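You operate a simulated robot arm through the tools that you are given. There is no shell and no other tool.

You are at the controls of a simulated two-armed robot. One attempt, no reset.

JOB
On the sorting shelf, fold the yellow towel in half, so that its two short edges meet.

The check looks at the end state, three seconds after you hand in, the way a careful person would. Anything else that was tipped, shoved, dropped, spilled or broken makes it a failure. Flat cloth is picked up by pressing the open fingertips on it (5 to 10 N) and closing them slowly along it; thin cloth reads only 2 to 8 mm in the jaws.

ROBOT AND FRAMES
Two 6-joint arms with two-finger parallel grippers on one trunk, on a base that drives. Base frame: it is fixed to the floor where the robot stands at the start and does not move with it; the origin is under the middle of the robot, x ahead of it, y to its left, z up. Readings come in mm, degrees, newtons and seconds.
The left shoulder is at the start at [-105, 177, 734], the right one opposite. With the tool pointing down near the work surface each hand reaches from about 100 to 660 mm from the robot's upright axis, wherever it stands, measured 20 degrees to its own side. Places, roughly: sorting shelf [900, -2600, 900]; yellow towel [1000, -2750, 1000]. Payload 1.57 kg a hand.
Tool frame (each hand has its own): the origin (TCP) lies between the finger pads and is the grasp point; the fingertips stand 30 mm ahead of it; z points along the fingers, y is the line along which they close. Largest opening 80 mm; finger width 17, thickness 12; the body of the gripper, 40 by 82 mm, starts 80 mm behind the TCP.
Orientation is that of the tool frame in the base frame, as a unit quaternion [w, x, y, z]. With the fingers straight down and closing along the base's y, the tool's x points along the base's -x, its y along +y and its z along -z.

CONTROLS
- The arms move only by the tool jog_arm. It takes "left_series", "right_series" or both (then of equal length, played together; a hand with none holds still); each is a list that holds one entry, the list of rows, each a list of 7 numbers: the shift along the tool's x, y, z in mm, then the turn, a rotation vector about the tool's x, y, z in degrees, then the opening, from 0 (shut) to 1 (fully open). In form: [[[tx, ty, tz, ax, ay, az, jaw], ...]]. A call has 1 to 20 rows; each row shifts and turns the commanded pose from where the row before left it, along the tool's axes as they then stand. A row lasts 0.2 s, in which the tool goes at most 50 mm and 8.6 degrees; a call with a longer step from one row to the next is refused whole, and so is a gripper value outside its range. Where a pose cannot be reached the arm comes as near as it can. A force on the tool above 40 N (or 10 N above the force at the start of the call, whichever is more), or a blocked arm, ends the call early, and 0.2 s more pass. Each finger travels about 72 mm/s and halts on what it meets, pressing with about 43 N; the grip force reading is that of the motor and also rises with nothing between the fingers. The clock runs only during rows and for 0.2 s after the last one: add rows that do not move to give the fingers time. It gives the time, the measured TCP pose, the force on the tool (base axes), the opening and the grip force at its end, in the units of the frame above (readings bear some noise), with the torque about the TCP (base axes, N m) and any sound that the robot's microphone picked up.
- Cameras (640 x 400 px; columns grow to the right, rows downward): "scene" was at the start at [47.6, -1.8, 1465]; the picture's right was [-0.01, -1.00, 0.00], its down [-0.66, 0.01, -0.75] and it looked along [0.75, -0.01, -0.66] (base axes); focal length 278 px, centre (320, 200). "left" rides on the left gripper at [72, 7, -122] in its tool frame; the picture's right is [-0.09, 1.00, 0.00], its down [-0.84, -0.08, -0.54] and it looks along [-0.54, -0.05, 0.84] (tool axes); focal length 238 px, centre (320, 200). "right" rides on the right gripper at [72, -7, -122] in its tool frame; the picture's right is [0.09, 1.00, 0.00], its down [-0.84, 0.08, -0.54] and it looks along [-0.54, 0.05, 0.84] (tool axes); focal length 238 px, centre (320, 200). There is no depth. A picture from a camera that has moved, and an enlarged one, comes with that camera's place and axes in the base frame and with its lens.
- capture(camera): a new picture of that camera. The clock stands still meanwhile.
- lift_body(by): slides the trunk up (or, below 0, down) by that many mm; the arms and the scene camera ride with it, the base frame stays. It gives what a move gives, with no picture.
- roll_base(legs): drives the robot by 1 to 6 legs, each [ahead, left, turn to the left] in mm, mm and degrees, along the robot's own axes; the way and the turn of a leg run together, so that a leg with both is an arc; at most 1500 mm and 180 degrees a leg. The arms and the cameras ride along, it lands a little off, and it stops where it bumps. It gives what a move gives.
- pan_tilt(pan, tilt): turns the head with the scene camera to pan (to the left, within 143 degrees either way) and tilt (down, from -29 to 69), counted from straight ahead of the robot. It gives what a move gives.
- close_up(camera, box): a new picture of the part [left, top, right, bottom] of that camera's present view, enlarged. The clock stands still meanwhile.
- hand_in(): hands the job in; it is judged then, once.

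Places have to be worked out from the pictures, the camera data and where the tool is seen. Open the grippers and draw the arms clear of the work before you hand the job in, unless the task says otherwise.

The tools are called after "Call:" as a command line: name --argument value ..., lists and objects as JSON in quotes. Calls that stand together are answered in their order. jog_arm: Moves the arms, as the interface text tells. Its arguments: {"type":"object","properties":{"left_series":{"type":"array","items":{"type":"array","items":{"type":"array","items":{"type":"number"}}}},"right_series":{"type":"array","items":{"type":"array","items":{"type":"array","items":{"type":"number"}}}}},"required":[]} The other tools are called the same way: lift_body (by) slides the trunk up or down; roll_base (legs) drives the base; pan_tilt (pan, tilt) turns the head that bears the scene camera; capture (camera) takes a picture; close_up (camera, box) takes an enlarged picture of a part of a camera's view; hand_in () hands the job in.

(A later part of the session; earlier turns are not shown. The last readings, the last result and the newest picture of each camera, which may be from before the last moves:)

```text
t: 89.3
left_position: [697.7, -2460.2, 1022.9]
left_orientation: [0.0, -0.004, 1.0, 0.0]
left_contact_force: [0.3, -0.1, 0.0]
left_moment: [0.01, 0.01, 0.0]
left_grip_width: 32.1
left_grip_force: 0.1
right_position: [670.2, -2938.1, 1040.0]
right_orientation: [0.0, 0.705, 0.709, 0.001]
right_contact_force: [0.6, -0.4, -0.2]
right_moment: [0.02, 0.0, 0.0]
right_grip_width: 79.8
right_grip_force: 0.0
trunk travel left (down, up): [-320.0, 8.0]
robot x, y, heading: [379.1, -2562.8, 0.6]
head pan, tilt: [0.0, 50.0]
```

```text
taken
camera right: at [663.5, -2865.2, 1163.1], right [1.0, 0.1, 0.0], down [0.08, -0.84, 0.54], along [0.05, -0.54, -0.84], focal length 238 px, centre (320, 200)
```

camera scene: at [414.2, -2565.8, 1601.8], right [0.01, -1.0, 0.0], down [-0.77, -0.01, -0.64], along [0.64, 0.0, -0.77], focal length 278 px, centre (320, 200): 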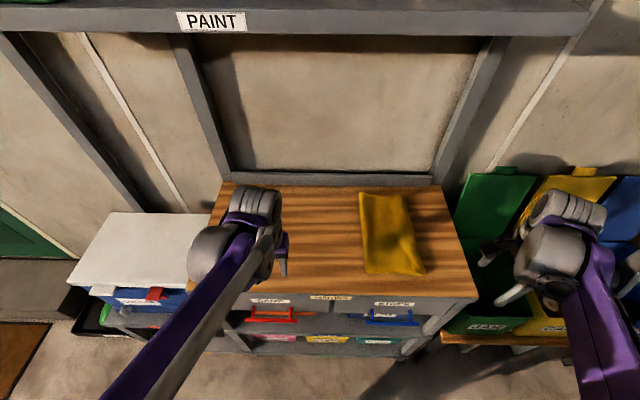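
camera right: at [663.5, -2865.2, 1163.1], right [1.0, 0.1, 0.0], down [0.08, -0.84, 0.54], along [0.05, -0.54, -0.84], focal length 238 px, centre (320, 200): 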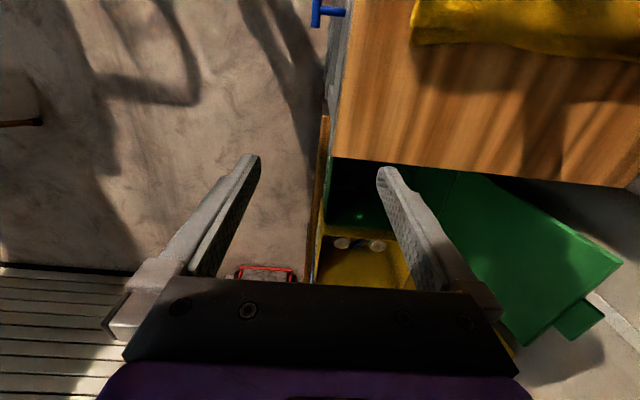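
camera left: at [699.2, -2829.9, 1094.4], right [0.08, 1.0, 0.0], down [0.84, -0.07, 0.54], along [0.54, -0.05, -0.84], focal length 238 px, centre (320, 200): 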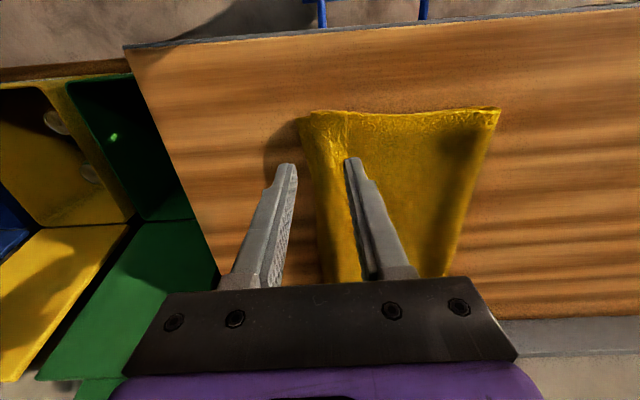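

The gripper turned as wanted: tool x now points to +y and tool y to +x. I bring it over the towel to (965,-2760,1000), just left of the flap's free edge at the far end.

Call:
jog_arm --right_series '[[[22, 37, 0, 0, 0, 0, 1], [22, 37, 0, 0, 0, 0, 1], [22, 37, 0, 0, 0, 0, 1], [22, 37, 5, 0, 0, 0, 1], [22, 37, 10, 0, 0, 0, 1], [22, 37, 10, 0, 0, 0, 1], [22, 37, 10, 0, 0, 0, 1], [24, 36, 10, 0, 0, 0, 1], [0, 0, 0, 0, 0, 0, 1]]]'

Call:
capture --camera "right"

Call:
capture --camera "scene"

```text
t: 91.3
left_position: [697.3, -2459.5, 1022.8]
left_orientation: [0.0, -0.003, 1.0, 0.0]
left_contact_force: [0.6, 0.4, -0.2]
left_moment: [-0.02, 0.02, -0.01]
left_grip_width: 32.1
left_grip_force: 0.1
right_position: [966.0, -2759.8, 1001.6]
right_orientation: [-0.001, 0.705, 0.71, 0.0]
right_contact_force: [-0.5, 0.7, -0.4]
right_moment: [0.01, 0.0, -0.01]
right_grip_width: 79.8
right_grip_force: 0.1
trunk travel left (down, up): [-320.0, 8.0]
robot x, y, heading: [381.9, -2564.8, 0.2]
head pan, tilt: [0.0, 50.0]
```

```text
taken
camera right: at [959.0, -2686.4, 1123.9], right [1.0, 0.1, 0.0], down [0.08, -0.84, 0.54], along [0.05, -0.54, -0.84], focal length 238 px, centre (320, 200)
```

right: 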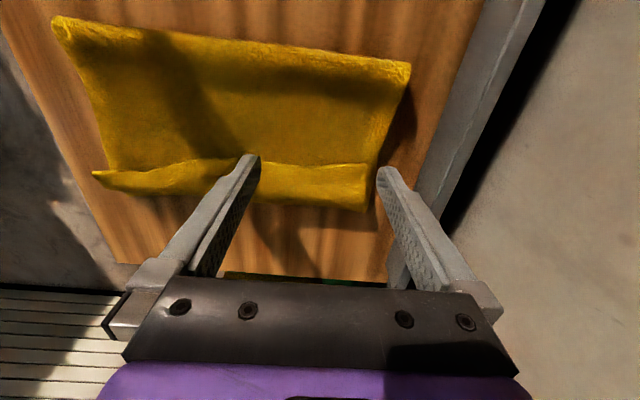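

```text
taken
camera scene: at [413.3, -2566.1, 1601.8], right [0.01, -1.0, 0.0], down [-0.77, -0.01, -0.64], along [0.64, 0.0, -0.77], focal length 278 px, centre (320, 200)
```

scene: 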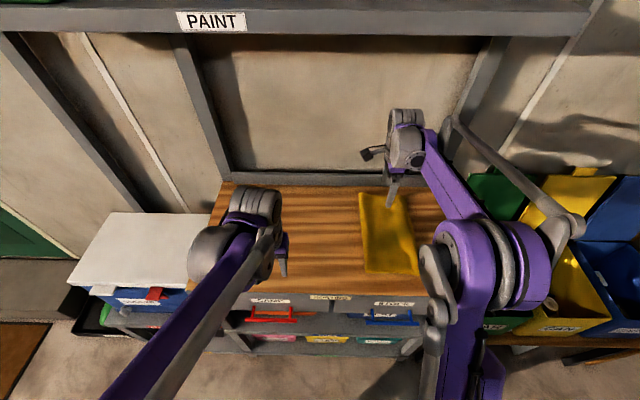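

From here I can see the whole folded towel. The flap's free edge runs y≈-2783 (far), -2792 (middle), -2820 (near). I lower the open fingers to just above the upper layer.

Call:
jog_arm --right_series '[[[0, 0, 25, 0, 0, 0, 1], [0, 0, 25, 0, 0, 0, 1], [0, 0, 18, 0, 0, 0, 1], [0, 0, 9, 0, 0, 0, 1], [0, 0, 0, 0, 0, 0, 1]]]'

Call:
jog_arm --right_series '[[[0, 0, 2, 0, 0, 0, 1], [0, 0, 0, 0, 0, 0, 1]]]'

Call:
capture --camera "right"

```text
t: 92.5
left_position: [697.3, -2459.6, 1023.7]
left_orientation: [-0.001, -0.004, 1.0, 0.0]
left_contact_force: [-0.8, 0.7, -0.4]
left_moment: [0.02, 0.01, -0.01]
left_grip_width: 32.0
left_grip_force: 0.0
right_position: [963.1, -2755.7, 918.4]
right_orientation: [0.0, 0.705, 0.709, 0.0]
right_contact_force: [0.5, -0.2, 0.9]
right_moment: [-0.03, -0.02, 0.0]
right_grip_width: 79.9
right_grip_force: 0.0
trunk travel left (down, up): [-320.0, 8.0]
robot x, y, heading: [379.8, -2565.0, 0.4]
head pan, tilt: [0.0, 50.0]
```

```text
t: 93.1
left_position: [696.4, -2460.0, 1023.6]
left_orientation: [0.0, -0.004, 1.0, -0.001]
left_contact_force: [0.2, 0.0, 0.0]
left_moment: [-0.02, 0.03, -0.02]
left_grip_width: 31.8
left_grip_force: 0.1
right_position: [964.5, -2756.2, 917.5]
right_orientation: [0.0, 0.705, 0.71, 0.0]
right_contact_force: [-0.8, 0.9, 3.2]
right_moment: [-0.01, 0.01, -0.03]
right_grip_width: 80.1
right_grip_force: 0.0
trunk travel left (down, up): [-320.0, 8.0]
robot x, y, heading: [376.7, -2565.1, 0.4]
head pan, tilt: [0.0, 50.0]
```

```text
taken
camera right: at [957.2, -2683.5, 1040.4], right [0.99, 0.1, 0.0], down [0.08, -0.84, 0.54], along [0.05, -0.54, -0.84], focal length 238 px, centre (320, 200)
```

right: 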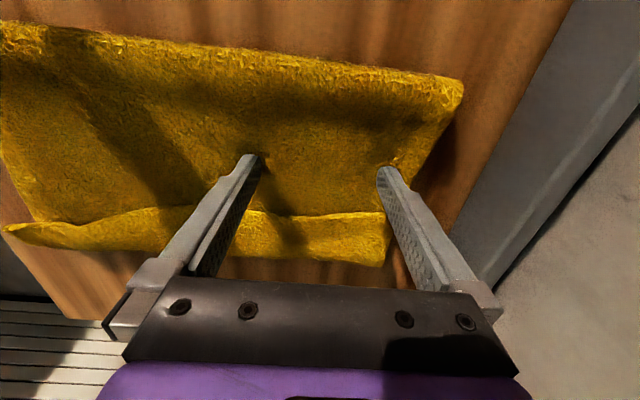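

The fingertips rest on the upper layer at z≈917.5 (3 N). I lift 1.5 mm and sweep slowly outward to catch the flap's free edge.

Call:
jog_arm --right_series '[[[0, 0, -1.5, 0, 0, 0, 1], [-8, 0, 0, 0, 0, 0, 1], [-8, 0, 0, 0, 0, 0, 1], [-8, 0, 0, 0, 0, 0, 1], [-8, 0, 0, 0, 0, 0, 1], [-8, 0, 0, 0, 0, 0, 1], [-8, 0, 0, 0, 0, 0, 1], [-8, 0, 0, 0, 0, 0, 1], [0, 0, 0, 0, 0, 0, 1]]]'

Call:
capture --camera "right"

```text
t: 95.1
left_position: [697.5, -2458.9, 1023.3]
left_orientation: [0.0, -0.003, 1.0, 0.0]
left_contact_force: [0.6, -0.6, 0.4]
left_moment: [-0.01, 0.03, 0.0]
left_grip_width: 32.1
left_grip_force: 0.0
right_position: [963.3, -2813.1, 917.0]
right_orientation: [0.0, 0.705, 0.709, 0.0]
right_contact_force: [-0.4, 1.1, 3.7]
right_moment: [0.0, -0.05, -0.01]
right_grip_width: 80.0
right_grip_force: 0.1
trunk travel left (down, up): [-320.0, 8.0]
robot x, y, heading: [378.6, -2561.8, 0.6]
head pan, tilt: [0.0, 50.0]
```

```text
taken
camera right: at [957.4, -2740.5, 1040.5], right [0.99, 0.1, 0.0], down [0.08, -0.84, 0.54], along [0.05, -0.54, -0.84], focal length 238 px, centre (320, 200)
```

right: 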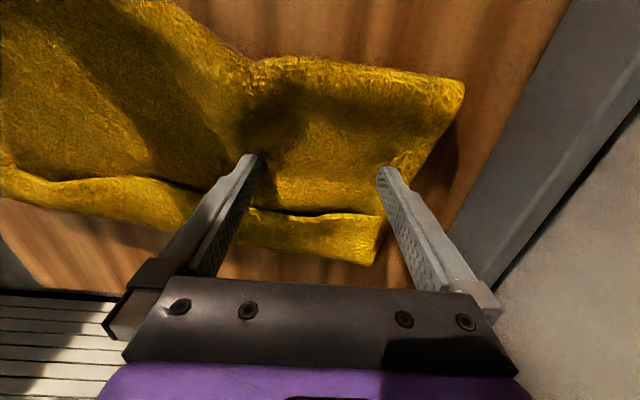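

The fingertips dragged the far half of the towel along instead of sliding over it. I reverse the same path with the same contact to bring it back.

Call:
jog_arm --right_series '[[[8, 0, 0, 0, 0, 0, 1], [8, 0, 0, 0, 0, 0, 1], [8, 0, 0, 0, 0, 0, 1], [8, 0, 0, 0, 0, 0, 1], [8, 0, 0, 0, 0, 0, 1], [8, 0, 0, 0, 0, 0, 1], [8, 0, 0, 0, 0, 0, 1], [0, 0, 0, 0, 0, 0, 1]]]'

Call:
capture --camera "right"

```text
t: 96.9
left_position: [698.0, -2459.0, 1024.4]
left_orientation: [-0.001, -0.004, 1.0, 0.0]
left_contact_force: [-0.7, -1.0, -0.7]
left_moment: [-0.01, 0.01, -0.04]
left_grip_width: 31.9
left_grip_force: 0.1
right_position: [964.6, -2758.8, 917.1]
right_orientation: [0.0, 0.705, 0.71, 0.0]
right_contact_force: [0.0, -1.8, 3.7]
right_moment: [-0.03, 0.0, -0.01]
right_grip_width: 79.8
right_grip_force: 0.0
trunk travel left (down, up): [-320.0, 8.0]
robot x, y, heading: [382.3, -2564.4, 0.1]
head pan, tilt: [0.0, 50.0]
```

```text
taken
camera right: at [957.1, -2685.0, 1040.3], right [1.0, 0.1, 0.0], down [0.08, -0.84, 0.54], along [0.05, -0.54, -0.84], focal length 238 px, centre (320, 200)
```

right: 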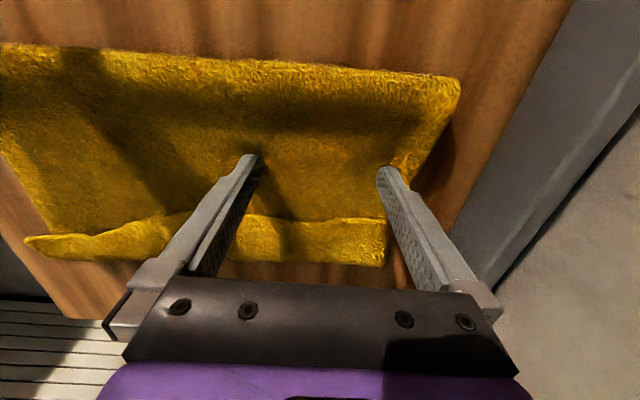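

The towel came back to about where it was, turned slightly. Friction from the fingers clearly beats the table's hold on the cloth. A better way is to use the jaws themselves: one closed fingertip on the upper layer, the other on the flap next to its free edge, then open them so the flap is pulled out while the other finger pins the layer. I lift off and turn the right gripper back.

Call:
jog_arm --right_series '[[[0, 0, -20, 0, 0, 0, 1], [0, 0, -30, 0, 0, 0, 1], [0, 0, -20, 0, 0, -8.2, 0.8], [0, 0, 0, 0, 0, -8.2, 0.6], [0, 0, 0, 0, 0, -8.2, 0.4], [0, 0, 0, 0, 0, -8.2, 0.2], [0, 0, 0, 0, 0, -8.2, 0.0], [0, 0, 0, 0, 0, -8.2, 0.0], [0, 0, 0, 0, 0, -8.2, 0.0], [0, 0, 0, 0, 0, -8.2, 0.0], [0, 0, 0, 0, 0, -8.2, 0.0], [0, 0, 0, 0, 0, -8.2, 0.0], [0, 0, 0, 0, 0, -8, 0.0], [0, 0, 0, 0, 0, 0, 0]]]'

Call:
capture --camera "right"

Call:
close_up --camera "scene" --box '[330, 170, 490, 290]'

```text
t: 99.9
left_position: [698.8, -2459.6, 1023.5]
left_orientation: [0.001, -0.003, 1.0, 0.0]
left_contact_force: [-0.3, -0.7, -0.2]
left_moment: [0.03, -0.01, 0.0]
left_grip_width: 31.8
left_grip_force: 0.1
right_position: [964.3, -2756.9, 987.5]
right_orientation: [0.0, -0.004, 1.0, 0.0]
right_contact_force: [-0.7, -0.2, -0.1]
right_moment: [0.0, 0.01, -0.01]
right_grip_width: 0.0
right_grip_force: 21.0
trunk travel left (down, up): [-320.0, 8.0]
robot x, y, heading: [380.2, -2562.5, 0.2]
head pan, tilt: [0.0, 50.0]
```

```text
taken
camera right: at [892.1, -2764.3, 1110.4], right [-0.1, 0.99, 0.0], down [0.84, 0.09, 0.54], along [0.54, 0.06, -0.84], focal length 238 px, centre (320, 200)
```

right: 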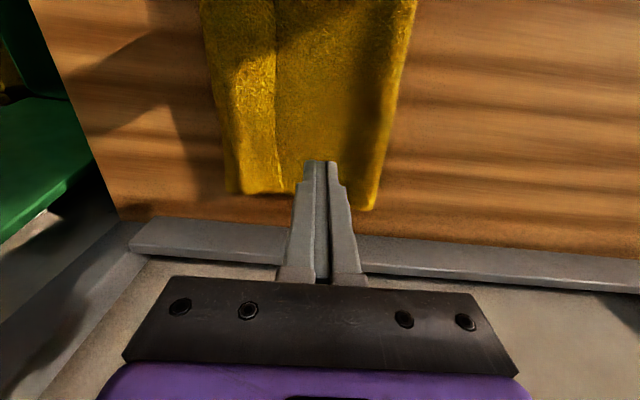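

```text
3.33 times, centred on (410, 230) of scene
camera zoom: at [414.2, -2565.7, 1601.8], right [0.01, -1.0, 0.0], down [-0.77, -0.01, -0.64], along [0.64, 0.0, -0.77], focal length 925 px, centre (20, 100)
```

zoom: 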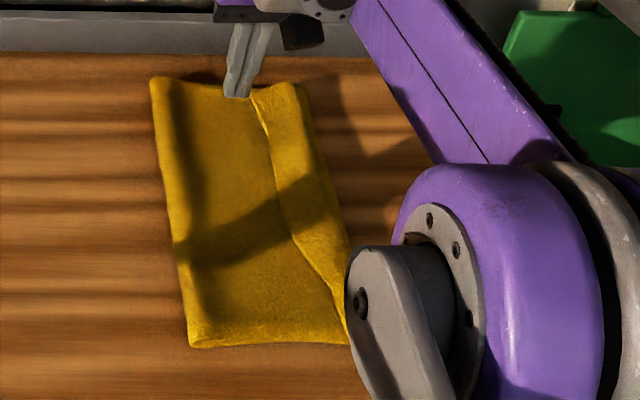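

With the hand camera I place the flap's free edge at (1022,-2791), (951,-2796) and (879,-2800), with the bend about 48 mm further right. I bring the jaws, opened 8 mm, over that edge at x≈980, low enough to check.

Call:
jog_arm --right_series '[[[-8, -17, 10, 0, 0, 0, 0.1], [-8, -17, 15, 0, 0, 0, 0.1], [0, 0, 15, 0, 0, 0, 0.1], [0, 0, 17, 0, 0, 0, 0.1], [0, 0, 0, 0, 0, 0, 0.1]]]'

Call:
close_up --camera "right" --box '[160, 60, 480, 260]'

```text
t: 101.1
left_position: [697.6, -2457.9, 1023.9]
left_orientation: [0.0, -0.003, 1.0, 0.0]
left_contact_force: [-0.4, 0.5, -0.5]
left_moment: [-0.02, -0.02, -0.01]
left_grip_width: 31.9
left_grip_force: 0.0
right_position: [980.9, -2790.6, 928.6]
right_orientation: [0.0, -0.004, 1.0, 0.0]
right_contact_force: [0.4, -0.7, 0.5]
right_moment: [-0.04, -0.03, 0.01]
right_grip_width: 8.1
right_grip_force: 0.1
trunk travel left (down, up): [-320.0, 8.0]
robot x, y, heading: [381.9, -2568.2, 0.4]
head pan, tilt: [0.0, 50.0]
```

```text
2.00 times, centred on (320, 160) of right
camera zoom: at [909.1, -2797.3, 1052.1], right [-0.1, 0.99, 0.0], down [0.84, 0.08, 0.54], along [0.54, 0.05, -0.84], focal length 477 px, centre (320, 280)
```

zoom: 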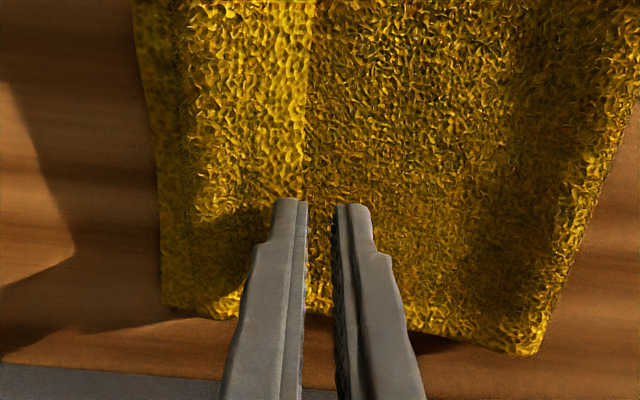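

The free edge lies right at the inner face of the right-hand-side finger, so that finger sits on the flap and the other on the upper layer, as wanted. I lower in steps to press at roughly 5–8 N.

Call:
jog_arm --right_series '[[[0, 0, 4, 0, 0, 0, 0.1], [0, 0, 3, 0, 0, 0, 0.1], [0, 0, 0, 0, 0, 0, 0.1]]]'

Call:
jog_arm --right_series '[[[0, 0, 2, 0, 0, 0, 0.1], [0, 0, 0, 0, 0, 0, 0.1]]]'

Call:
jog_arm --right_series '[[[0, 0, 1.5, 0, 0, 0, 0.1], [0, 0, 0, 0, 0, 0, 0.1]]]'

```text
t: 101.9
left_position: [697.1, -2458.3, 1023.3]
left_orientation: [0.001, -0.003, 1.0, -0.001]
left_contact_force: [-0.6, -0.4, -0.2]
left_moment: [0.02, 0.03, 0.01]
left_grip_width: 32.0
left_grip_force: 0.1
right_position: [981.3, -2791.5, 921.5]
right_orientation: [0.001, -0.004, 1.0, 0.001]
right_contact_force: [-1.0, -0.1, 0.7]
right_moment: [0.01, 0.01, 0.0]
right_grip_width: 8.1
right_grip_force: 0.2
trunk travel left (down, up): [-320.0, 8.0]
robot x, y, heading: [375.7, -2563.8, 0.6]
head pan, tilt: [0.0, 50.0]
```

```text
t: 102.5
left_position: [697.3, -2458.5, 1024.0]
left_orientation: [0.0, -0.004, 1.0, 0.0]
left_contact_force: [-1.0, -0.3, 0.7]
left_moment: [-0.01, 0.01, -0.02]
left_grip_width: 32.0
left_grip_force: 0.1
right_position: [981.0, -2790.2, 920.2]
right_orientation: [-0.001, -0.004, 1.0, 0.0]
right_contact_force: [0.4, -0.9, 1.5]
right_moment: [-0.05, -0.02, -0.03]
right_grip_width: 8.2
right_grip_force: 0.4
trunk travel left (down, up): [-320.0, 8.0]
robot x, y, heading: [384.1, -2565.9, 0.5]
head pan, tilt: [0.0, 50.0]
```

```text
t: 103.1
left_position: [697.5, -2459.7, 1023.4]
left_orientation: [0.0, -0.004, 1.0, -0.001]
left_contact_force: [-0.2, -0.6, 0.0]
left_moment: [0.02, 0.01, 0.02]
left_grip_width: 32.3
left_grip_force: 0.0
right_position: [981.2, -2789.0, 919.3]
right_orientation: [0.0, -0.003, 1.0, 0.0]
right_contact_force: [0.0, -1.4, 3.2]
right_moment: [-0.05, -0.01, -0.03]
right_grip_width: 8.3
right_grip_force: 0.3
trunk travel left (down, up): [-320.0, 8.0]
robot x, y, heading: [383.1, -2564.4, 0.1]
head pan, tilt: [0.0, 50.0]
```

3 N so far, mostly on the flap finger. I press 2 mm more so the pinning finger also bears on the upper layer.

Call:
jog_arm --right_series '[[[0, 0, 2, 0, 0, 0, 0.1], [0, 0, 0, 0, 0, 0, 0.1]]]'

Call:
jog_arm --right_series '[[[0, 0, 1, 0, 0, 0, 0.1], [0, 0, 0, 0, 0, 0, 0.1]]]'

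```text
t: 103.7
left_position: [696.9, -2458.6, 1022.8]
left_orientation: [0.0, -0.003, 1.0, 0.001]
left_contact_force: [0.1, -1.0, 0.3]
left_moment: [0.04, 0.01, -0.01]
left_grip_width: 32.3
left_grip_force: 0.1
right_position: [980.5, -2790.6, 917.5]
right_orientation: [0.001, -0.004, 1.0, 0.001]
right_contact_force: [1.4, -0.6, 8.3]
right_moment: [-0.08, -0.05, 0.0]
right_grip_width: 8.3
right_grip_force: 0.1
trunk travel left (down, up): [-320.0, 8.0]
robot x, y, heading: [380.5, -2566.4, 0.5]
head pan, tilt: [0.0, 50.0]
```

```text
t: 104.3
left_position: [696.4, -2459.2, 1024.0]
left_orientation: [0.0, -0.004, 1.0, 0.0]
left_contact_force: [0.2, 0.2, -0.4]
left_moment: [0.01, 0.0, 0.01]
left_grip_width: 32.1
left_grip_force: 0.0
right_position: [980.9, -2790.7, 917.9]
right_orientation: [0.001, -0.003, 1.0, 0.0]
right_contact_force: [2.8, -0.5, 13.4]
right_moment: [-0.12, -0.1, 0.04]
right_grip_width: 8.3
right_grip_force: 0.4
trunk travel left (down, up): [-320.0, 8.0]
robot x, y, heading: [381.4, -2565.5, 0.3]
head pan, tilt: [0.0, 50.0]
```

Nearly all the load is on the flap finger. I ease up 1 mm and roll the hand 8° so the pinning finger comes down onto the upper layer too.

Call:
jog_arm --right_series '[[[0, 0, -1.5, 0, 0, 0, 0.1], [0, 4, 0, 8, 0, 0, 0.1], [0, 0, 0, 0, 0, 0, 0.1]]]'

Call:
close_up --camera "right" --box '[160, 60, 480, 260]'

```text
t: 105.1
left_position: [697.3, -2458.4, 1024.5]
left_orientation: [0.0, -0.004, 1.0, 0.0]
left_contact_force: [0.8, 0.3, 0.2]
left_moment: [0.03, -0.01, -0.01]
left_grip_width: 31.7
left_grip_force: 0.0
right_position: [980.4, -2785.6, 918.0]
right_orientation: [0.0, -0.003, 0.998, -0.07]
right_contact_force: [-1.1, 0.0, 5.2]
right_moment: [0.01, 0.0, 0.02]
right_grip_width: 8.0
right_grip_force: 0.0
trunk travel left (down, up): [-320.0, 8.0]
robot x, y, heading: [378.9, -2565.2, 0.5]
head pan, tilt: [0.0, 50.0]
```

```text
2.00 times, centred on (320, 160) of right
camera zoom: at [909.1, -2775.6, 1040.5], right [-0.1, 0.99, -0.14], down [0.84, 0.16, 0.53], along [0.54, -0.06, -0.84], focal length 477 px, centre (320, 280)
```

zoom: 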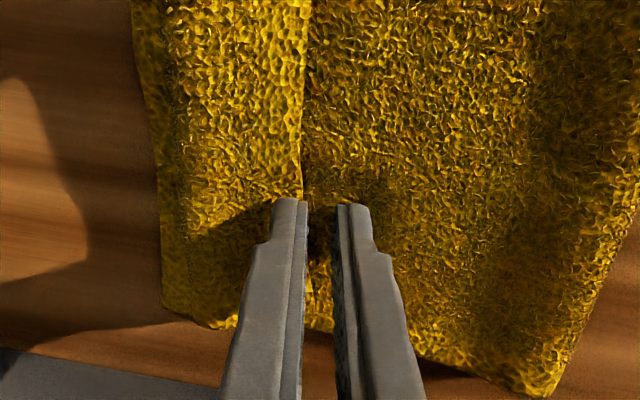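

The load is now shared evenly: 5.2 N with almost no moment. I open the jaws slowly while shifting the hand right, so the pinning finger stays put and the flap finger pulls the flap out.

Call:
jog_arm --right_series '[[[0, -3.2, 0, -1.5, 0, 0, 0.16], [0, -3.0, 0, -1.1, 0, 0, 0.22], [0, -2.8, 0, -0.7, 0, 0, 0.28], [0, -2.7, 0, -0.6, 0, 0, 0.34], [0, -2.7, 0, -0.5, 0, 0, 0.4], [0, -2.6, 0, -0.3, 0, 0, 0.46], [0, -2.6, 0, -0.3, 0, 0, 0.52], [0, -2.5, 0, -0.25, 0, 0, 0.58], [0, 0, 0, 0, 0, 0, 0.58]]]'

Call:
close_up --camera "right" --box '[160, 60, 480, 260]'

```text
t: 107.1
left_position: [697.2, -2458.2, 1023.0]
left_orientation: [0.0, -0.004, 1.0, 0.0]
left_contact_force: [0.3, 0.2, 0.3]
left_moment: [0.0, -0.02, 0.0]
left_grip_width: 31.9
left_grip_force: 0.1
right_position: [980.7, -2809.5, 919.9]
right_orientation: [0.0, -0.004, 1.0, -0.024]
right_contact_force: [0.2, 1.3, 1.0]
right_moment: [0.01, 0.0, -0.01]
right_grip_width: 45.8
right_grip_force: 0.1
trunk travel left (down, up): [-320.0, 8.0]
robot x, y, heading: [383.5, -2563.8, 0.4]
head pan, tilt: [0.0, 50.0]
```

```text
2.00 times, centred on (320, 160) of right
camera zoom: at [909.1, -2810.1, 1043.5], right [-0.1, 0.99, -0.05], down [0.84, 0.11, 0.54], along [0.54, 0.01, -0.84], focal length 477 px, centre (320, 280)
```

zoom: 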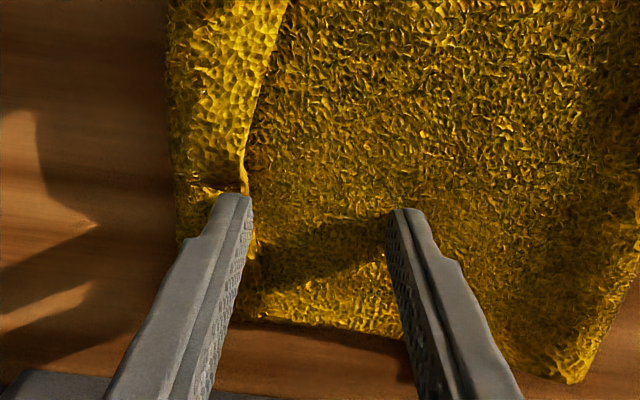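

It works: the flap's edge is being drawn out by the finger. The force has dropped to 1 N, so I press 1.5 mm more and go on opening to full width.

Call:
jog_arm --right_series '[[[0, 0, 1.5, 0, 0, 0, 0.58], [0, -2.5, 0.3, -0.25, 0, 0, 0.64], [0, -2.5, 0.3, -0.2, 0, 0, 0.7], [0, -2.5, 0.3, -0.2, 0, 0, 0.76], [0, -2.5, 0.3, -0.2, 0, 0, 0.82], [0, -2.5, 0.2, -0.15, 0, 0, 0.88], [0, -2.5, 0, -0.1, 0, 0, 0.94], [0, -2.5, 0, -0.1, 0, 0, 1.0], [0, 0, 0, 0, 0, 0, 1.0]]]'

Call:
capture --camera "right"

```text
t: 109.1
left_position: [697.1, -2459.7, 1024.3]
left_orientation: [0.0, -0.004, 1.0, -0.001]
left_contact_force: [-0.2, -0.6, 0.4]
left_moment: [0.02, 0.01, 0.01]
left_grip_width: 32.1
left_grip_force: 0.1
right_position: [980.0, -2826.4, 917.3]
right_orientation: [0.0, -0.003, 1.0, -0.013]
right_contact_force: [0.0, 0.5, 2.6]
right_moment: [0.12, 0.02, 0.03]
right_grip_width: 80.0
right_grip_force: 0.1
trunk travel left (down, up): [-320.0, 8.0]
robot x, y, heading: [380.2, -2563.8, 0.4]
head pan, tilt: [0.0, 50.0]
```

```text
taken
camera right: at [909.2, -2829.9, 1040.9], right [-0.1, 0.99, -0.03], down [0.84, 0.1, 0.54], along [0.54, 0.03, -0.84], focal length 238 px, centre (320, 200)
```

right: 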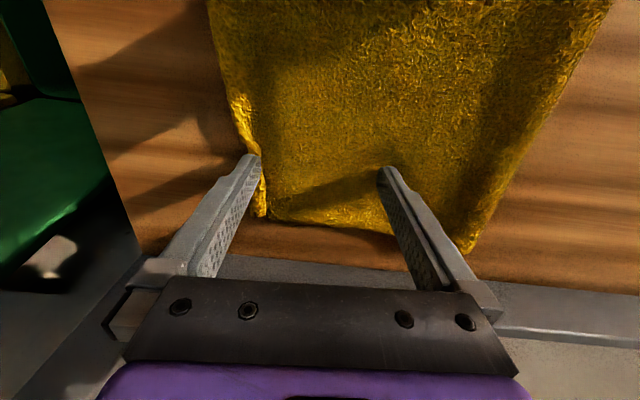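

The flap is nearly all out at the far end. I lift the hand and look at the result.

Call:
jog_arm --right_series '[[[0, 0, -10, 0, 0, 0, 1.0], [0, 0, -25, 0, 0, 0, 1.0], [0, 0, -25, 0, 0, 0, 1.0], [0, 0, 0, 0, 0, 0, 1.0]]]'

Call:
capture --camera "right"

Call:
close_up --camera "scene" --box '[330, 170, 490, 290]'

```text
t: 110.1
left_position: [696.7, -2459.3, 1022.6]
left_orientation: [0.0, -0.004, 1.0, 0.0]
left_contact_force: [-0.5, -0.1, -0.7]
left_moment: [0.02, -0.03, -0.01]
left_grip_width: 32.0
left_grip_force: 0.0
right_position: [979.3, -2827.0, 978.8]
right_orientation: [0.0, -0.004, 1.0, -0.013]
right_contact_force: [0.2, -0.2, 0.5]
right_moment: [-0.01, 0.01, -0.01]
right_grip_width: 79.8
right_grip_force: 0.1
trunk travel left (down, up): [-320.0, 8.0]
robot x, y, heading: [380.8, -2567.9, 0.5]
head pan, tilt: [0.0, 50.0]
```

```text
taken
camera right: at [907.9, -2829.5, 1102.3], right [-0.1, 0.99, -0.03], down [0.84, 0.1, 0.54], along [0.54, 0.03, -0.84], focal length 238 px, centre (320, 200)
```

right: 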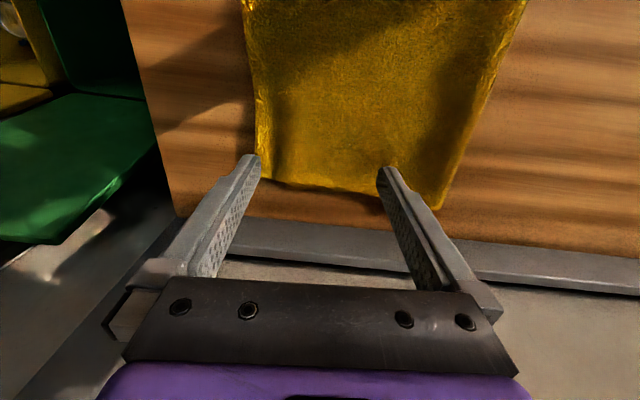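

```text
3.33 times, centred on (410, 230) of scene
camera zoom: at [414.5, -2565.8, 1601.8], right [0.01, -1.0, 0.0], down [-0.77, -0.01, -0.64], along [0.64, 0.0, -0.77], focal length 925 px, centre (20, 100)
```

zoom: 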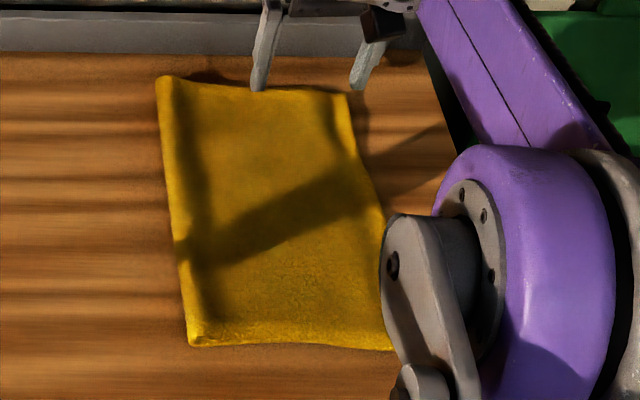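

The whole strip has opened flat, near end included. I retreat the right arm to see how the two short edges line up.

Call:
jog_arm --right_series '[[[0, 0, -20, -1.5, 0, 0, 0.7], [0, -12, -20, 0, 0, 0, 0.4], [40, -12, 0, 0, 0, 0, 0.4], [40, -12, 0, 0, 0, 0, 0.4], [40, -12, 0, 0, 0, 0, 0.4], [40, -12, 0, 0, 0, 0, 0.4], [40, -12, 0, 0, 0, 0, 0.4], [40, -12, 0, 0, 0, 0, 0.4], [40, -12, 0, 0, 0, 0, 0.4], [30, -12, 0, 0, 0, 0, 0.4], [0, 0, 0, 0, 0, 0, 0.4]]]'

Call:
close_up --camera "scene" --box '[330, 170, 490, 290]'

Call:
close_up --camera "scene" --box '[385, 185, 429, 228]'

Call:
close_up --camera "scene" --box '[385, 225, 441, 281]'

```text
t: 112.5
left_position: [698.5, -2458.2, 1023.2]
left_orientation: [-0.001, -0.003, 1.0, 0.0]
left_contact_force: [0.2, 1.4, -0.2]
left_moment: [-0.02, 0.01, 0.02]
left_grip_width: 32.0
left_grip_force: 0.1
right_position: [671.5, -2930.5, 1018.0]
right_orientation: [0.0, -0.004, 1.0, 0.0]
right_contact_force: [0.2, -0.2, 0.3]
right_moment: [-0.01, 0.0, 0.01]
right_grip_width: 32.0
right_grip_force: 0.0
trunk travel left (down, up): [-320.0, 8.0]
robot x, y, heading: [381.0, -2564.6, 0.6]
head pan, tilt: [0.0, 50.0]
```

```text
3.33 times, centred on (410, 230) of scene
camera zoom: at [414.7, -2565.8, 1601.9], right [0.01, -1.0, 0.0], down [-0.77, -0.01, -0.64], along [0.64, 0.0, -0.77], focal length 925 px, centre (20, 100)
```

zoom: 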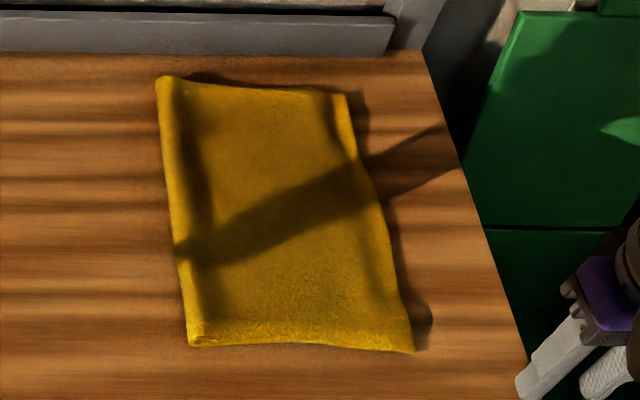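

```text
9.30 times, centred on (407, 206) of scene
camera zoom: at [414.7, -2565.8, 1601.9], right [0.01, -1.0, 0.0], down [-0.77, -0.01, -0.64], along [0.64, 0.0, -0.77], focal length 2582 px, centre (-489, 140)
```

zoom: 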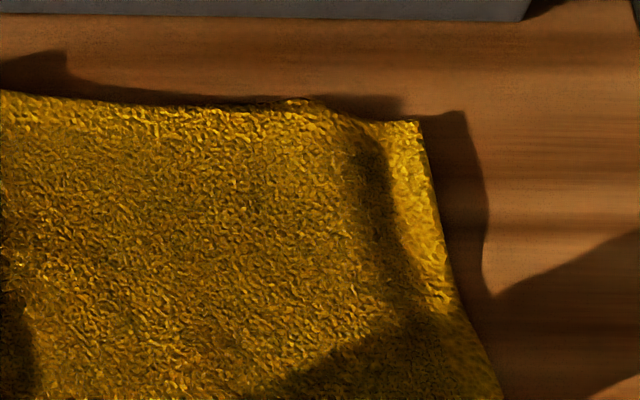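

```text
7.14 times, centred on (413, 253) of scene
camera zoom: at [414.7, -2565.8, 1601.9], right [0.01, -1.0, 0.0], down [-0.77, -0.01, -0.64], along [0.64, 0.0, -0.77], focal length 1983 px, centre (-344, -179)
```

zoom: 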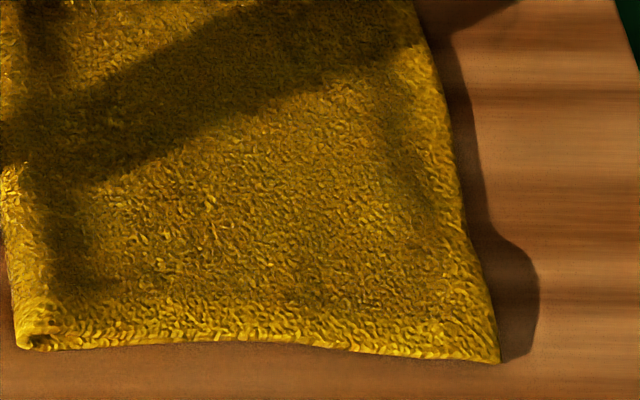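

The strip is fully out and the fold line is straight at y≈-2700. The upper edge is now at y≈-2892 (far) and -2887 (near), while the lower edge under it should be at about -2858 to -2868, so it overhangs by roughly 30 mm far and 20 mm near. I'll pick up the overhanging edge and set it back; first I bring the right hand over the far corner for a closer look.

Call:
jog_arm --right_series '[[[-40, 6, 0, 0, 0, 0, 0.22], [-40, 7, 0, 0, 0, 0, 0.22], [-40, 7, 0, 0, 0, 0, 0.22], [-40, 7, 10, 0, 0, 0, 0.22], [-40, 7, 15, 0, 0, 0, 0.22], [-40, 7, 15, 0, 0, 0, 0.22], [-40, 7, 15, 0, 0, 0, 0.22], [-36, 7, 15, 0, 0, 0, 0.22], [0, 0, 0, 0, 0, 0, 0.22]]]'

Call:
capture --camera "right"

Call:
close_up --camera "right" --box '[160, 40, 480, 240]'

```text
t: 114.5
left_position: [697.9, -2458.5, 1024.0]
left_orientation: [0.0, -0.004, 1.0, 0.0]
left_contact_force: [0.0, 0.3, -0.5]
left_moment: [-0.02, 0.01, 0.02]
left_grip_width: 31.9
left_grip_force: 0.1
right_position: [983.3, -2880.0, 945.5]
right_orientation: [0.0, -0.004, 1.0, 0.0]
right_contact_force: [-0.3, 0.3, 1.0]
right_moment: [-0.03, -0.03, 0.01]
right_grip_width: 17.5
right_grip_force: 0.0
trunk travel left (down, up): [-320.0, 8.0]
robot x, y, heading: [377.5, -2565.2, 0.3]
head pan, tilt: [0.0, 50.0]
```

```text
taken
camera right: at [912.9, -2885.5, 1067.9], right [-0.1, 0.99, 0.0], down [0.84, 0.08, 0.54], along [0.54, 0.05, -0.84], focal length 238 px, centre (320, 200)
```

right: 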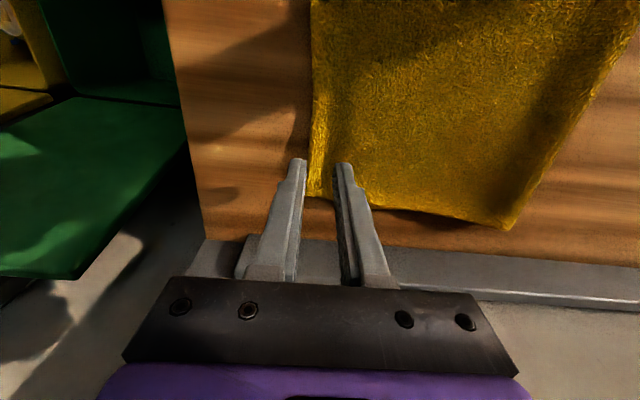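

```text
2.00 times, centred on (320, 140) of right
camera zoom: at [912.9, -2885.5, 1067.9], right [-0.1, 0.99, 0.0], down [0.84, 0.08, 0.54], along [0.54, 0.05, -0.84], focal length 477 px, centre (320, 320)
```

zoom: 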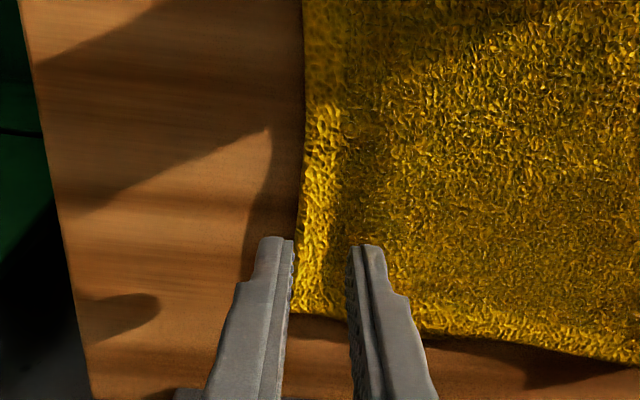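

The far overhang is clear: the upper edge is at y≈-2887 and the lower layer seems to end near -2855. I narrow the jaws to 14 mm, centre them at (990,-2874), and lower onto the overhanging edge.

Call:
jog_arm --right_series '[[[-6.7, 6, 8, 0, 0, 0, 0.175], [0, 0, 10, 0, 0, 0, 0.175], [0, 0, 9, 0, 0, 0, 0.175], [0, 0, 0, 0, 0, 0, 0.175]]]'

Call:
jog_arm --right_series '[[[0, 0, 2, 0, 0, 0, 0.175], [0, 0, 0, 0, 0, 0, 0.175]]]'

Call:
close_up --camera "right" --box '[160, 60, 480, 260]'

```text
t: 115.5
left_position: [697.8, -2459.4, 1023.8]
left_orientation: [0.0, -0.004, 1.0, 0.0]
left_contact_force: [0.1, -0.2, -0.6]
left_moment: [0.0, 0.0, -0.02]
left_grip_width: 32.1
left_grip_force: 0.0
right_position: [992.6, -2870.7, 919.7]
right_orientation: [-0.001, -0.003, 1.0, 0.0]
right_contact_force: [-0.6, 0.0, 0.1]
right_moment: [-0.02, 0.03, 0.0]
right_grip_width: 14.0
right_grip_force: 0.0
trunk travel left (down, up): [-320.0, 8.0]
robot x, y, heading: [378.1, -2565.4, 0.7]
head pan, tilt: [0.0, 50.0]
```

```text
t: 116.1
left_position: [698.1, -2459.1, 1022.3]
left_orientation: [0.0, -0.003, 1.0, -0.001]
left_contact_force: [-0.6, -0.2, 0.0]
left_moment: [-0.01, -0.03, -0.01]
left_grip_width: 32.1
left_grip_force: 0.0
right_position: [992.4, -2872.1, 918.5]
right_orientation: [0.0, -0.004, 1.0, 0.0]
right_contact_force: [0.2, 0.8, -0.3]
right_moment: [0.05, 0.01, 0.02]
right_grip_width: 14.1
right_grip_force: 0.1
trunk travel left (down, up): [-320.0, 8.0]
robot x, y, heading: [379.8, -2567.7, 0.7]
head pan, tilt: [0.0, 50.0]
```

```text
2.00 times, centred on (320, 160) of right
camera zoom: at [921.1, -2878.4, 1041.3], right [-0.1, 0.99, 0.0], down [0.84, 0.08, 0.54], along [0.54, 0.05, -0.84], focal length 477 px, centre (320, 280)
```

zoom: 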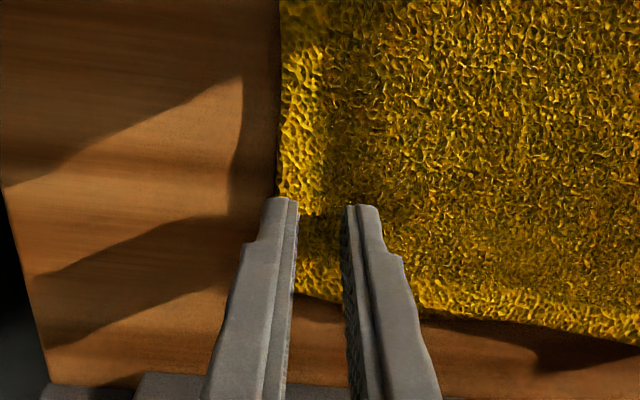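

The outer finger straddles the edge as planned. I continue down in small steps until I feel 5–10 N.

Call:
jog_arm --right_series '[[[0, 0, 2, 0, 0, 0, 0.175], [0, 0, 0, 0, 0, 0, 0.175]]]'

Call:
jog_arm --right_series '[[[0, 0, 1.5, 0, 0, 0, 0.175], [0, 0, 0, 0, 0, 0, 0.175]]]'

Call:
jog_arm --right_series '[[[0, 0, 1, 0, 0, 0, 0.175], [0, 0, 0, 0, 0, 0, 0.175]]]'

```text
t: 116.7
left_position: [698.1, -2458.9, 1023.5]
left_orientation: [0.0, -0.003, 1.0, 0.0]
left_contact_force: [0.0, 0.3, 0.1]
left_moment: [-0.01, 0.03, 0.02]
left_grip_width: 32.2
left_grip_force: 0.1
right_position: [993.9, -2870.8, 915.7]
right_orientation: [0.001, -0.003, 1.0, 0.0]
right_contact_force: [-0.8, 0.2, 1.4]
right_moment: [0.02, 0.01, 0.01]
right_grip_width: 14.1
right_grip_force: 0.4
trunk travel left (down, up): [-320.0, 8.0]
robot x, y, heading: [382.5, -2567.4, 0.5]
head pan, tilt: [0.0, 50.0]
```

```text
t: 117.3
left_position: [697.6, -2458.7, 1023.4]
left_orientation: [0.0, -0.003, 1.0, 0.0]
left_contact_force: [-0.4, -0.1, -0.9]
left_moment: [0.03, 0.0, 0.02]
left_grip_width: 32.1
left_grip_force: 0.0
right_position: [992.5, -2871.9, 915.6]
right_orientation: [0.001, -0.003, 1.0, -0.001]
right_contact_force: [-1.2, 0.1, 4.4]
right_moment: [0.02, 0.02, 0.01]
right_grip_width: 14.3
right_grip_force: 0.1
trunk travel left (down, up): [-320.0, 8.0]
robot x, y, heading: [377.1, -2564.0, 0.4]
head pan, tilt: [0.0, 50.0]
```

```text
t: 117.9
left_position: [696.3, -2458.8, 1023.0]
left_orientation: [0.001, -0.004, 1.0, 0.001]
left_contact_force: [0.2, 0.7, 0.1]
left_moment: [0.0, -0.01, 0.02]
left_grip_width: 32.1
left_grip_force: 0.0
right_position: [993.4, -2871.0, 914.5]
right_orientation: [0.001, -0.003, 1.0, -0.001]
right_contact_force: [-1.2, -0.3, 8.9]
right_moment: [0.16, 0.02, -0.01]
right_grip_width: 14.1
right_grip_force: 0.2
trunk travel left (down, up): [-320.0, 8.0]
robot x, y, heading: [382.4, -2565.9, 0.1]
head pan, tilt: [0.0, 50.0]
```

The load is on the inner finger, where both layers lie, and the outer one is not touching yet. I roll the hand about 7° the other way so the outer fingertip bears on the single overhanging layer.

Call:
jog_arm --right_series '[[[0, 0, -1.5, 0, 0, 0, 0.175], [0, -3.7, 0, -7, 0, 0, 0.175], [0, 0, 0, 0, 0, 0, 0.175]]]'

Call:
jog_arm --right_series '[[[0, 0, 1, 0, 0, 0, 0.175], [0, 0, 0, 0, 0, 0, 0.175]]]'

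```text
t: 118.7
left_position: [697.7, -2460.0, 1022.7]
left_orientation: [0.0, -0.003, 1.0, 0.0]
left_contact_force: [0.3, -1.2, 0.2]
left_moment: [0.0, -0.02, 0.0]
left_grip_width: 32.2
left_grip_force: 0.0
right_position: [992.5, -2875.8, 915.1]
right_orientation: [0.0, -0.003, 0.998, 0.061]
right_contact_force: [-0.5, -1.5, 2.9]
right_moment: [-0.05, -0.01, 0.04]
right_grip_width: 14.0
right_grip_force: 0.2
trunk travel left (down, up): [-320.0, 8.0]
robot x, y, heading: [378.9, -2564.7, 0.4]
head pan, tilt: [0.0, 50.0]
```

```text
t: 119.3
left_position: [698.7, -2459.1, 1023.5]
left_orientation: [0.0, -0.003, 1.0, 0.0]
left_contact_force: [0.4, -0.3, 0.4]
left_moment: [0.0, 0.03, 0.01]
left_grip_width: 31.9
left_grip_force: 0.1
right_position: [994.0, -2875.7, 914.6]
right_orientation: [0.001, -0.003, 0.998, 0.06]
right_contact_force: [0.6, -1.6, 6.7]
right_moment: [-0.09, -0.01, -0.03]
right_grip_width: 14.0
right_grip_force: 0.2
trunk travel left (down, up): [-320.0, 8.0]
robot x, y, heading: [376.9, -2569.3, 0.8]
head pan, tilt: [0.0, 50.0]
```

Now 6.7 N is shared by both fingertips. I close slowly.

Call:
jog_arm --right_series '[[[0, 0, 0, 0, 0, 0, 0.155], [0, 0, 0, 0, 0, 0, 0.135], [0, 0, 0, 0, 0, 0, 0.115], [0, 0, 0, 0, 0, 0, 0.095], [0, 0, 0, 0, 0, 0, 0.075], [0, 0, 0, 0, 0, 0, 0.055], [0, 0, 0, 0, 0, 0, 0.035], [0, 0, 0, 0, 0, 0, 0.015], [0, 0, 0, 0, 0, 0, 0], [0, 0, 0, 0, 0, 0, 0], [0, 0, 0, 0, 0, 0, 0]]]'

Call:
close_up --camera "right" --box '[160, 60, 480, 260]'

```text
t: 121.7
left_position: [697.5, -2458.9, 1024.2]
left_orientation: [0.0, -0.003, 1.0, 0.0]
left_contact_force: [0.4, -0.1, 1.0]
left_moment: [0.01, 0.03, 0.0]
left_grip_width: 32.0
left_grip_force: 0.1
right_position: [994.0, -2876.2, 914.1]
right_orientation: [0.0, -0.003, 0.998, 0.06]
right_contact_force: [-0.6, -1.1, 2.9]
right_moment: [-0.04, -0.03, 0.02]
right_grip_width: 0.0
right_grip_force: 21.2
trunk travel left (down, up): [-320.0, 8.0]
robot x, y, heading: [378.5, -2563.9, 0.5]
head pan, tilt: [0.0, 50.0]
```

```text
2.00 times, centred on (320, 160) of right
camera zoom: at [921.8, -2896.6, 1035.7], right [-0.1, 0.99, 0.12], down [0.84, 0.02, 0.55], along [0.54, 0.16, -0.83], focal length 477 px, centre (320, 280)
```

zoom: 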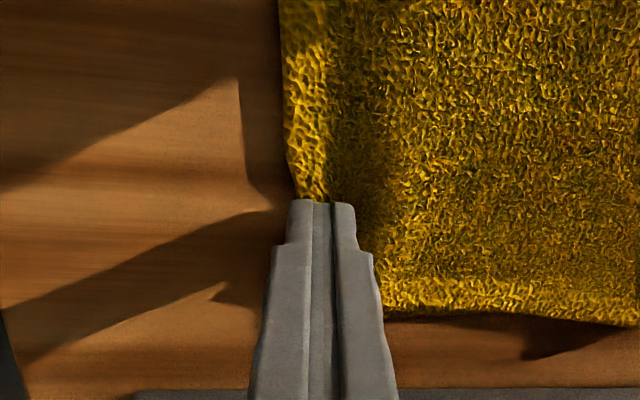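

The jaws closed on nothing (0.0 mm), so the cloth slipped out. I'll pinch along the edge direction instead, with both fingers on the single overhanging layer. I lift, undo the roll, and turn the gripper 90° so its camera looks at the edge from the right side.

Call:
jog_arm --right_series '[[[0, 0, -15, 0, 0, 0, 0], [0, 0, -20, 7, 0, 0, 0.1], [0, 0, -20, 0, 0, -8.2, 0.2], [0, 0, 0, 0, 0, -8.2, 0.3], [0, 0, 0, 0, 0, -8.2, 0.38], [0, 0, 0, 0, 0, -8.2, 0.38], [0, 0, 0, 0, 0, -8.2, 0.38], [0, 0, 0, 0, 0, -8.2, 0.38], [0, 0, 0, 0, 0, -8.2, 0.38], [0, 0, 0, 0, 0, -8.2, 0.38], [0, 0, 0, 0, 0, -8.2, 0.38], [0, 0, 0, 0, 0, -8.2, 0.38], [0, 0, 0, 0, 0, -8, 0.38], [0, 0, 0, 0, 0, 0, 0.38]]]'

Call:
capture --camera "right"

Call:
capture --camera "scene"

```text
t: 124.7
left_position: [698.8, -2459.3, 1024.2]
left_orientation: [0.0, -0.003, 1.0, 0.001]
left_contact_force: [0.2, 0.3, 0.9]
left_moment: [0.01, 0.0, 0.01]
left_grip_width: 31.6
left_grip_force: 0.0
right_position: [994.9, -2879.3, 968.9]
right_orientation: [0.0, 0.71, -0.704, 0.0]
right_contact_force: [1.2, -0.3, 0.3]
right_moment: [0.03, -0.02, -0.02]
right_grip_width: 30.3
right_grip_force: 0.1
trunk travel left (down, up): [-320.0, 8.0]
robot x, y, heading: [379.7, -2568.3, 0.4]
head pan, tilt: [0.0, 50.0]
```

```text
taken
camera right: at [1002.1, -2950.5, 1092.5], right [-0.99, -0.1, 0.0], down [-0.09, 0.84, 0.54], along [-0.05, 0.54, -0.84], focal length 238 px, centre (320, 200)
```

right: 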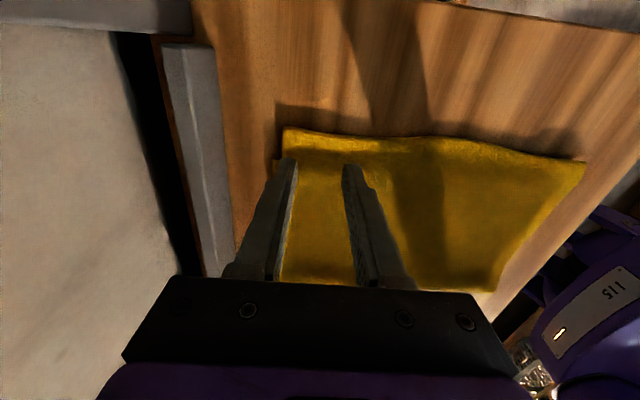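

```text
taken
camera scene: at [414.2, -2565.7, 1601.8], right [0.01, -1.0, 0.0], down [-0.77, -0.01, -0.64], along [0.64, 0.0, -0.77], focal length 278 px, centre (320, 200)
```

scene: 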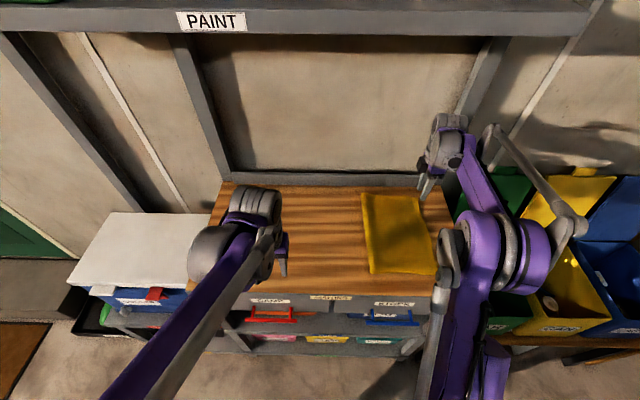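

This view shows the right edge from outside. I zoom in to find the lower layer's edge under the overhang.

Call:
close_up --camera "right" --box '[240, 90, 432, 210]'

Call:
close_up --camera "right" --box '[410, 100, 602, 220]'

```text
3.33 times, centred on (336, 150) of right
camera zoom: at [1002.1, -2950.5, 1092.5], right [-0.99, -0.1, 0.0], down [-0.09, 0.84, 0.54], along [-0.05, 0.54, -0.84], focal length 794 px, centre (267, 367)
```

zoom: 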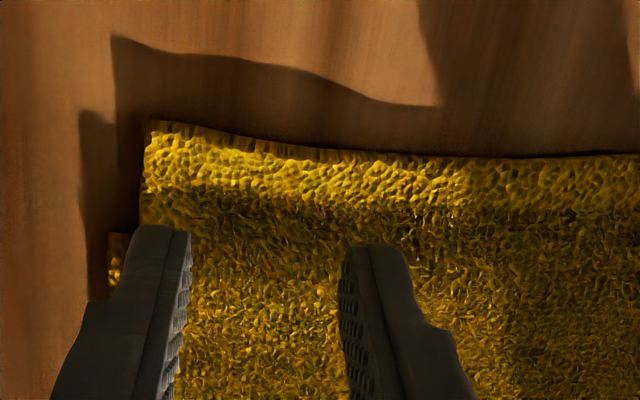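

```text
3.33 times, centred on (506, 160) of right
camera zoom: at [1002.1, -2950.5, 1092.5], right [-0.99, -0.1, 0.0], down [-0.09, 0.84, 0.54], along [-0.05, 0.54, -0.84], focal length 794 px, centre (-300, 333)
```

zoom: 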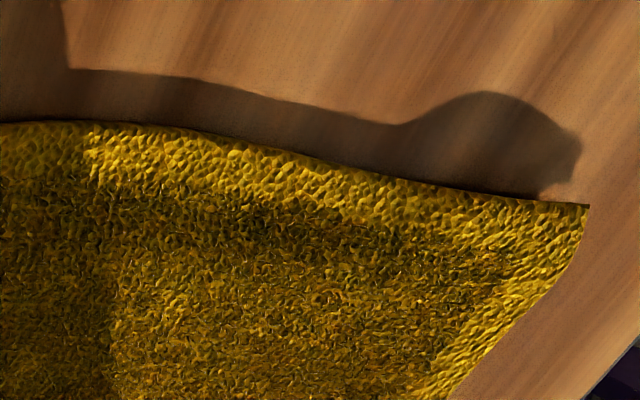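

The lower far corner shows at about (1038,-2856) and the upper one at (1027,-2890), so the overhang is 34 mm there. I centre the 30 mm-open jaws on the single overhanging layer at (1000,-2875) and lower to z≈919.

Call:
jog_arm --right_series '[[[-4.3, -5, 15, 0, 0, 0, 0.38], [0, 0, 15, 0, 0, 0, 0.38], [0, 0, 12, 0, 0, 0, 0.38], [0, 0, 8, 0, 0, 0, 0.38], [0, 0, 0, 0, 0, 0, 0.38]]]'

Call:
close_up --camera "right" --box '[200, 80, 456, 240]'

```text
t: 125.9
left_position: [698.7, -2459.1, 1023.1]
left_orientation: [0.0, -0.003, 1.0, 0.001]
left_contact_force: [0.7, 0.4, -0.3]
left_moment: [-0.02, 0.0, 0.01]
left_grip_width: 32.0
left_grip_force: 0.0
right_position: [997.4, -2875.9, 920.4]
right_orientation: [-0.001, 0.71, -0.704, 0.0]
right_contact_force: [-0.1, 0.5, -0.2]
right_moment: [0.0, 0.02, 0.0]
right_grip_width: 30.4
right_grip_force: 0.1
trunk travel left (down, up): [-320.0, 8.0]
robot x, y, heading: [380.3, -2568.2, 0.5]
head pan, tilt: [0.0, 50.0]
```

```text
2.50 times, centred on (328, 160) of right
camera zoom: at [1005.8, -2945.9, 1043.4], right [-0.99, -0.1, 0.0], down [-0.08, 0.84, 0.54], along [-0.05, 0.54, -0.84], focal length 596 px, centre (300, 300)
```

zoom: 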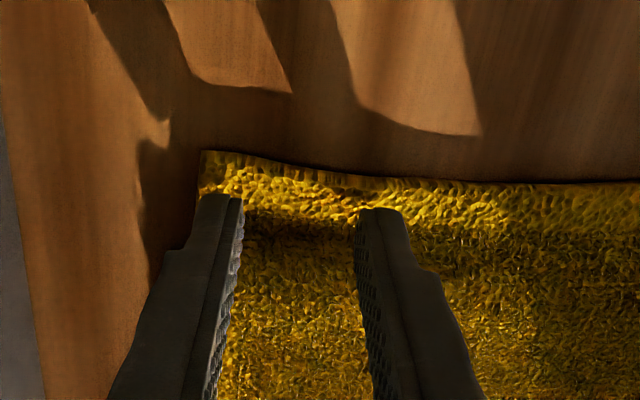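

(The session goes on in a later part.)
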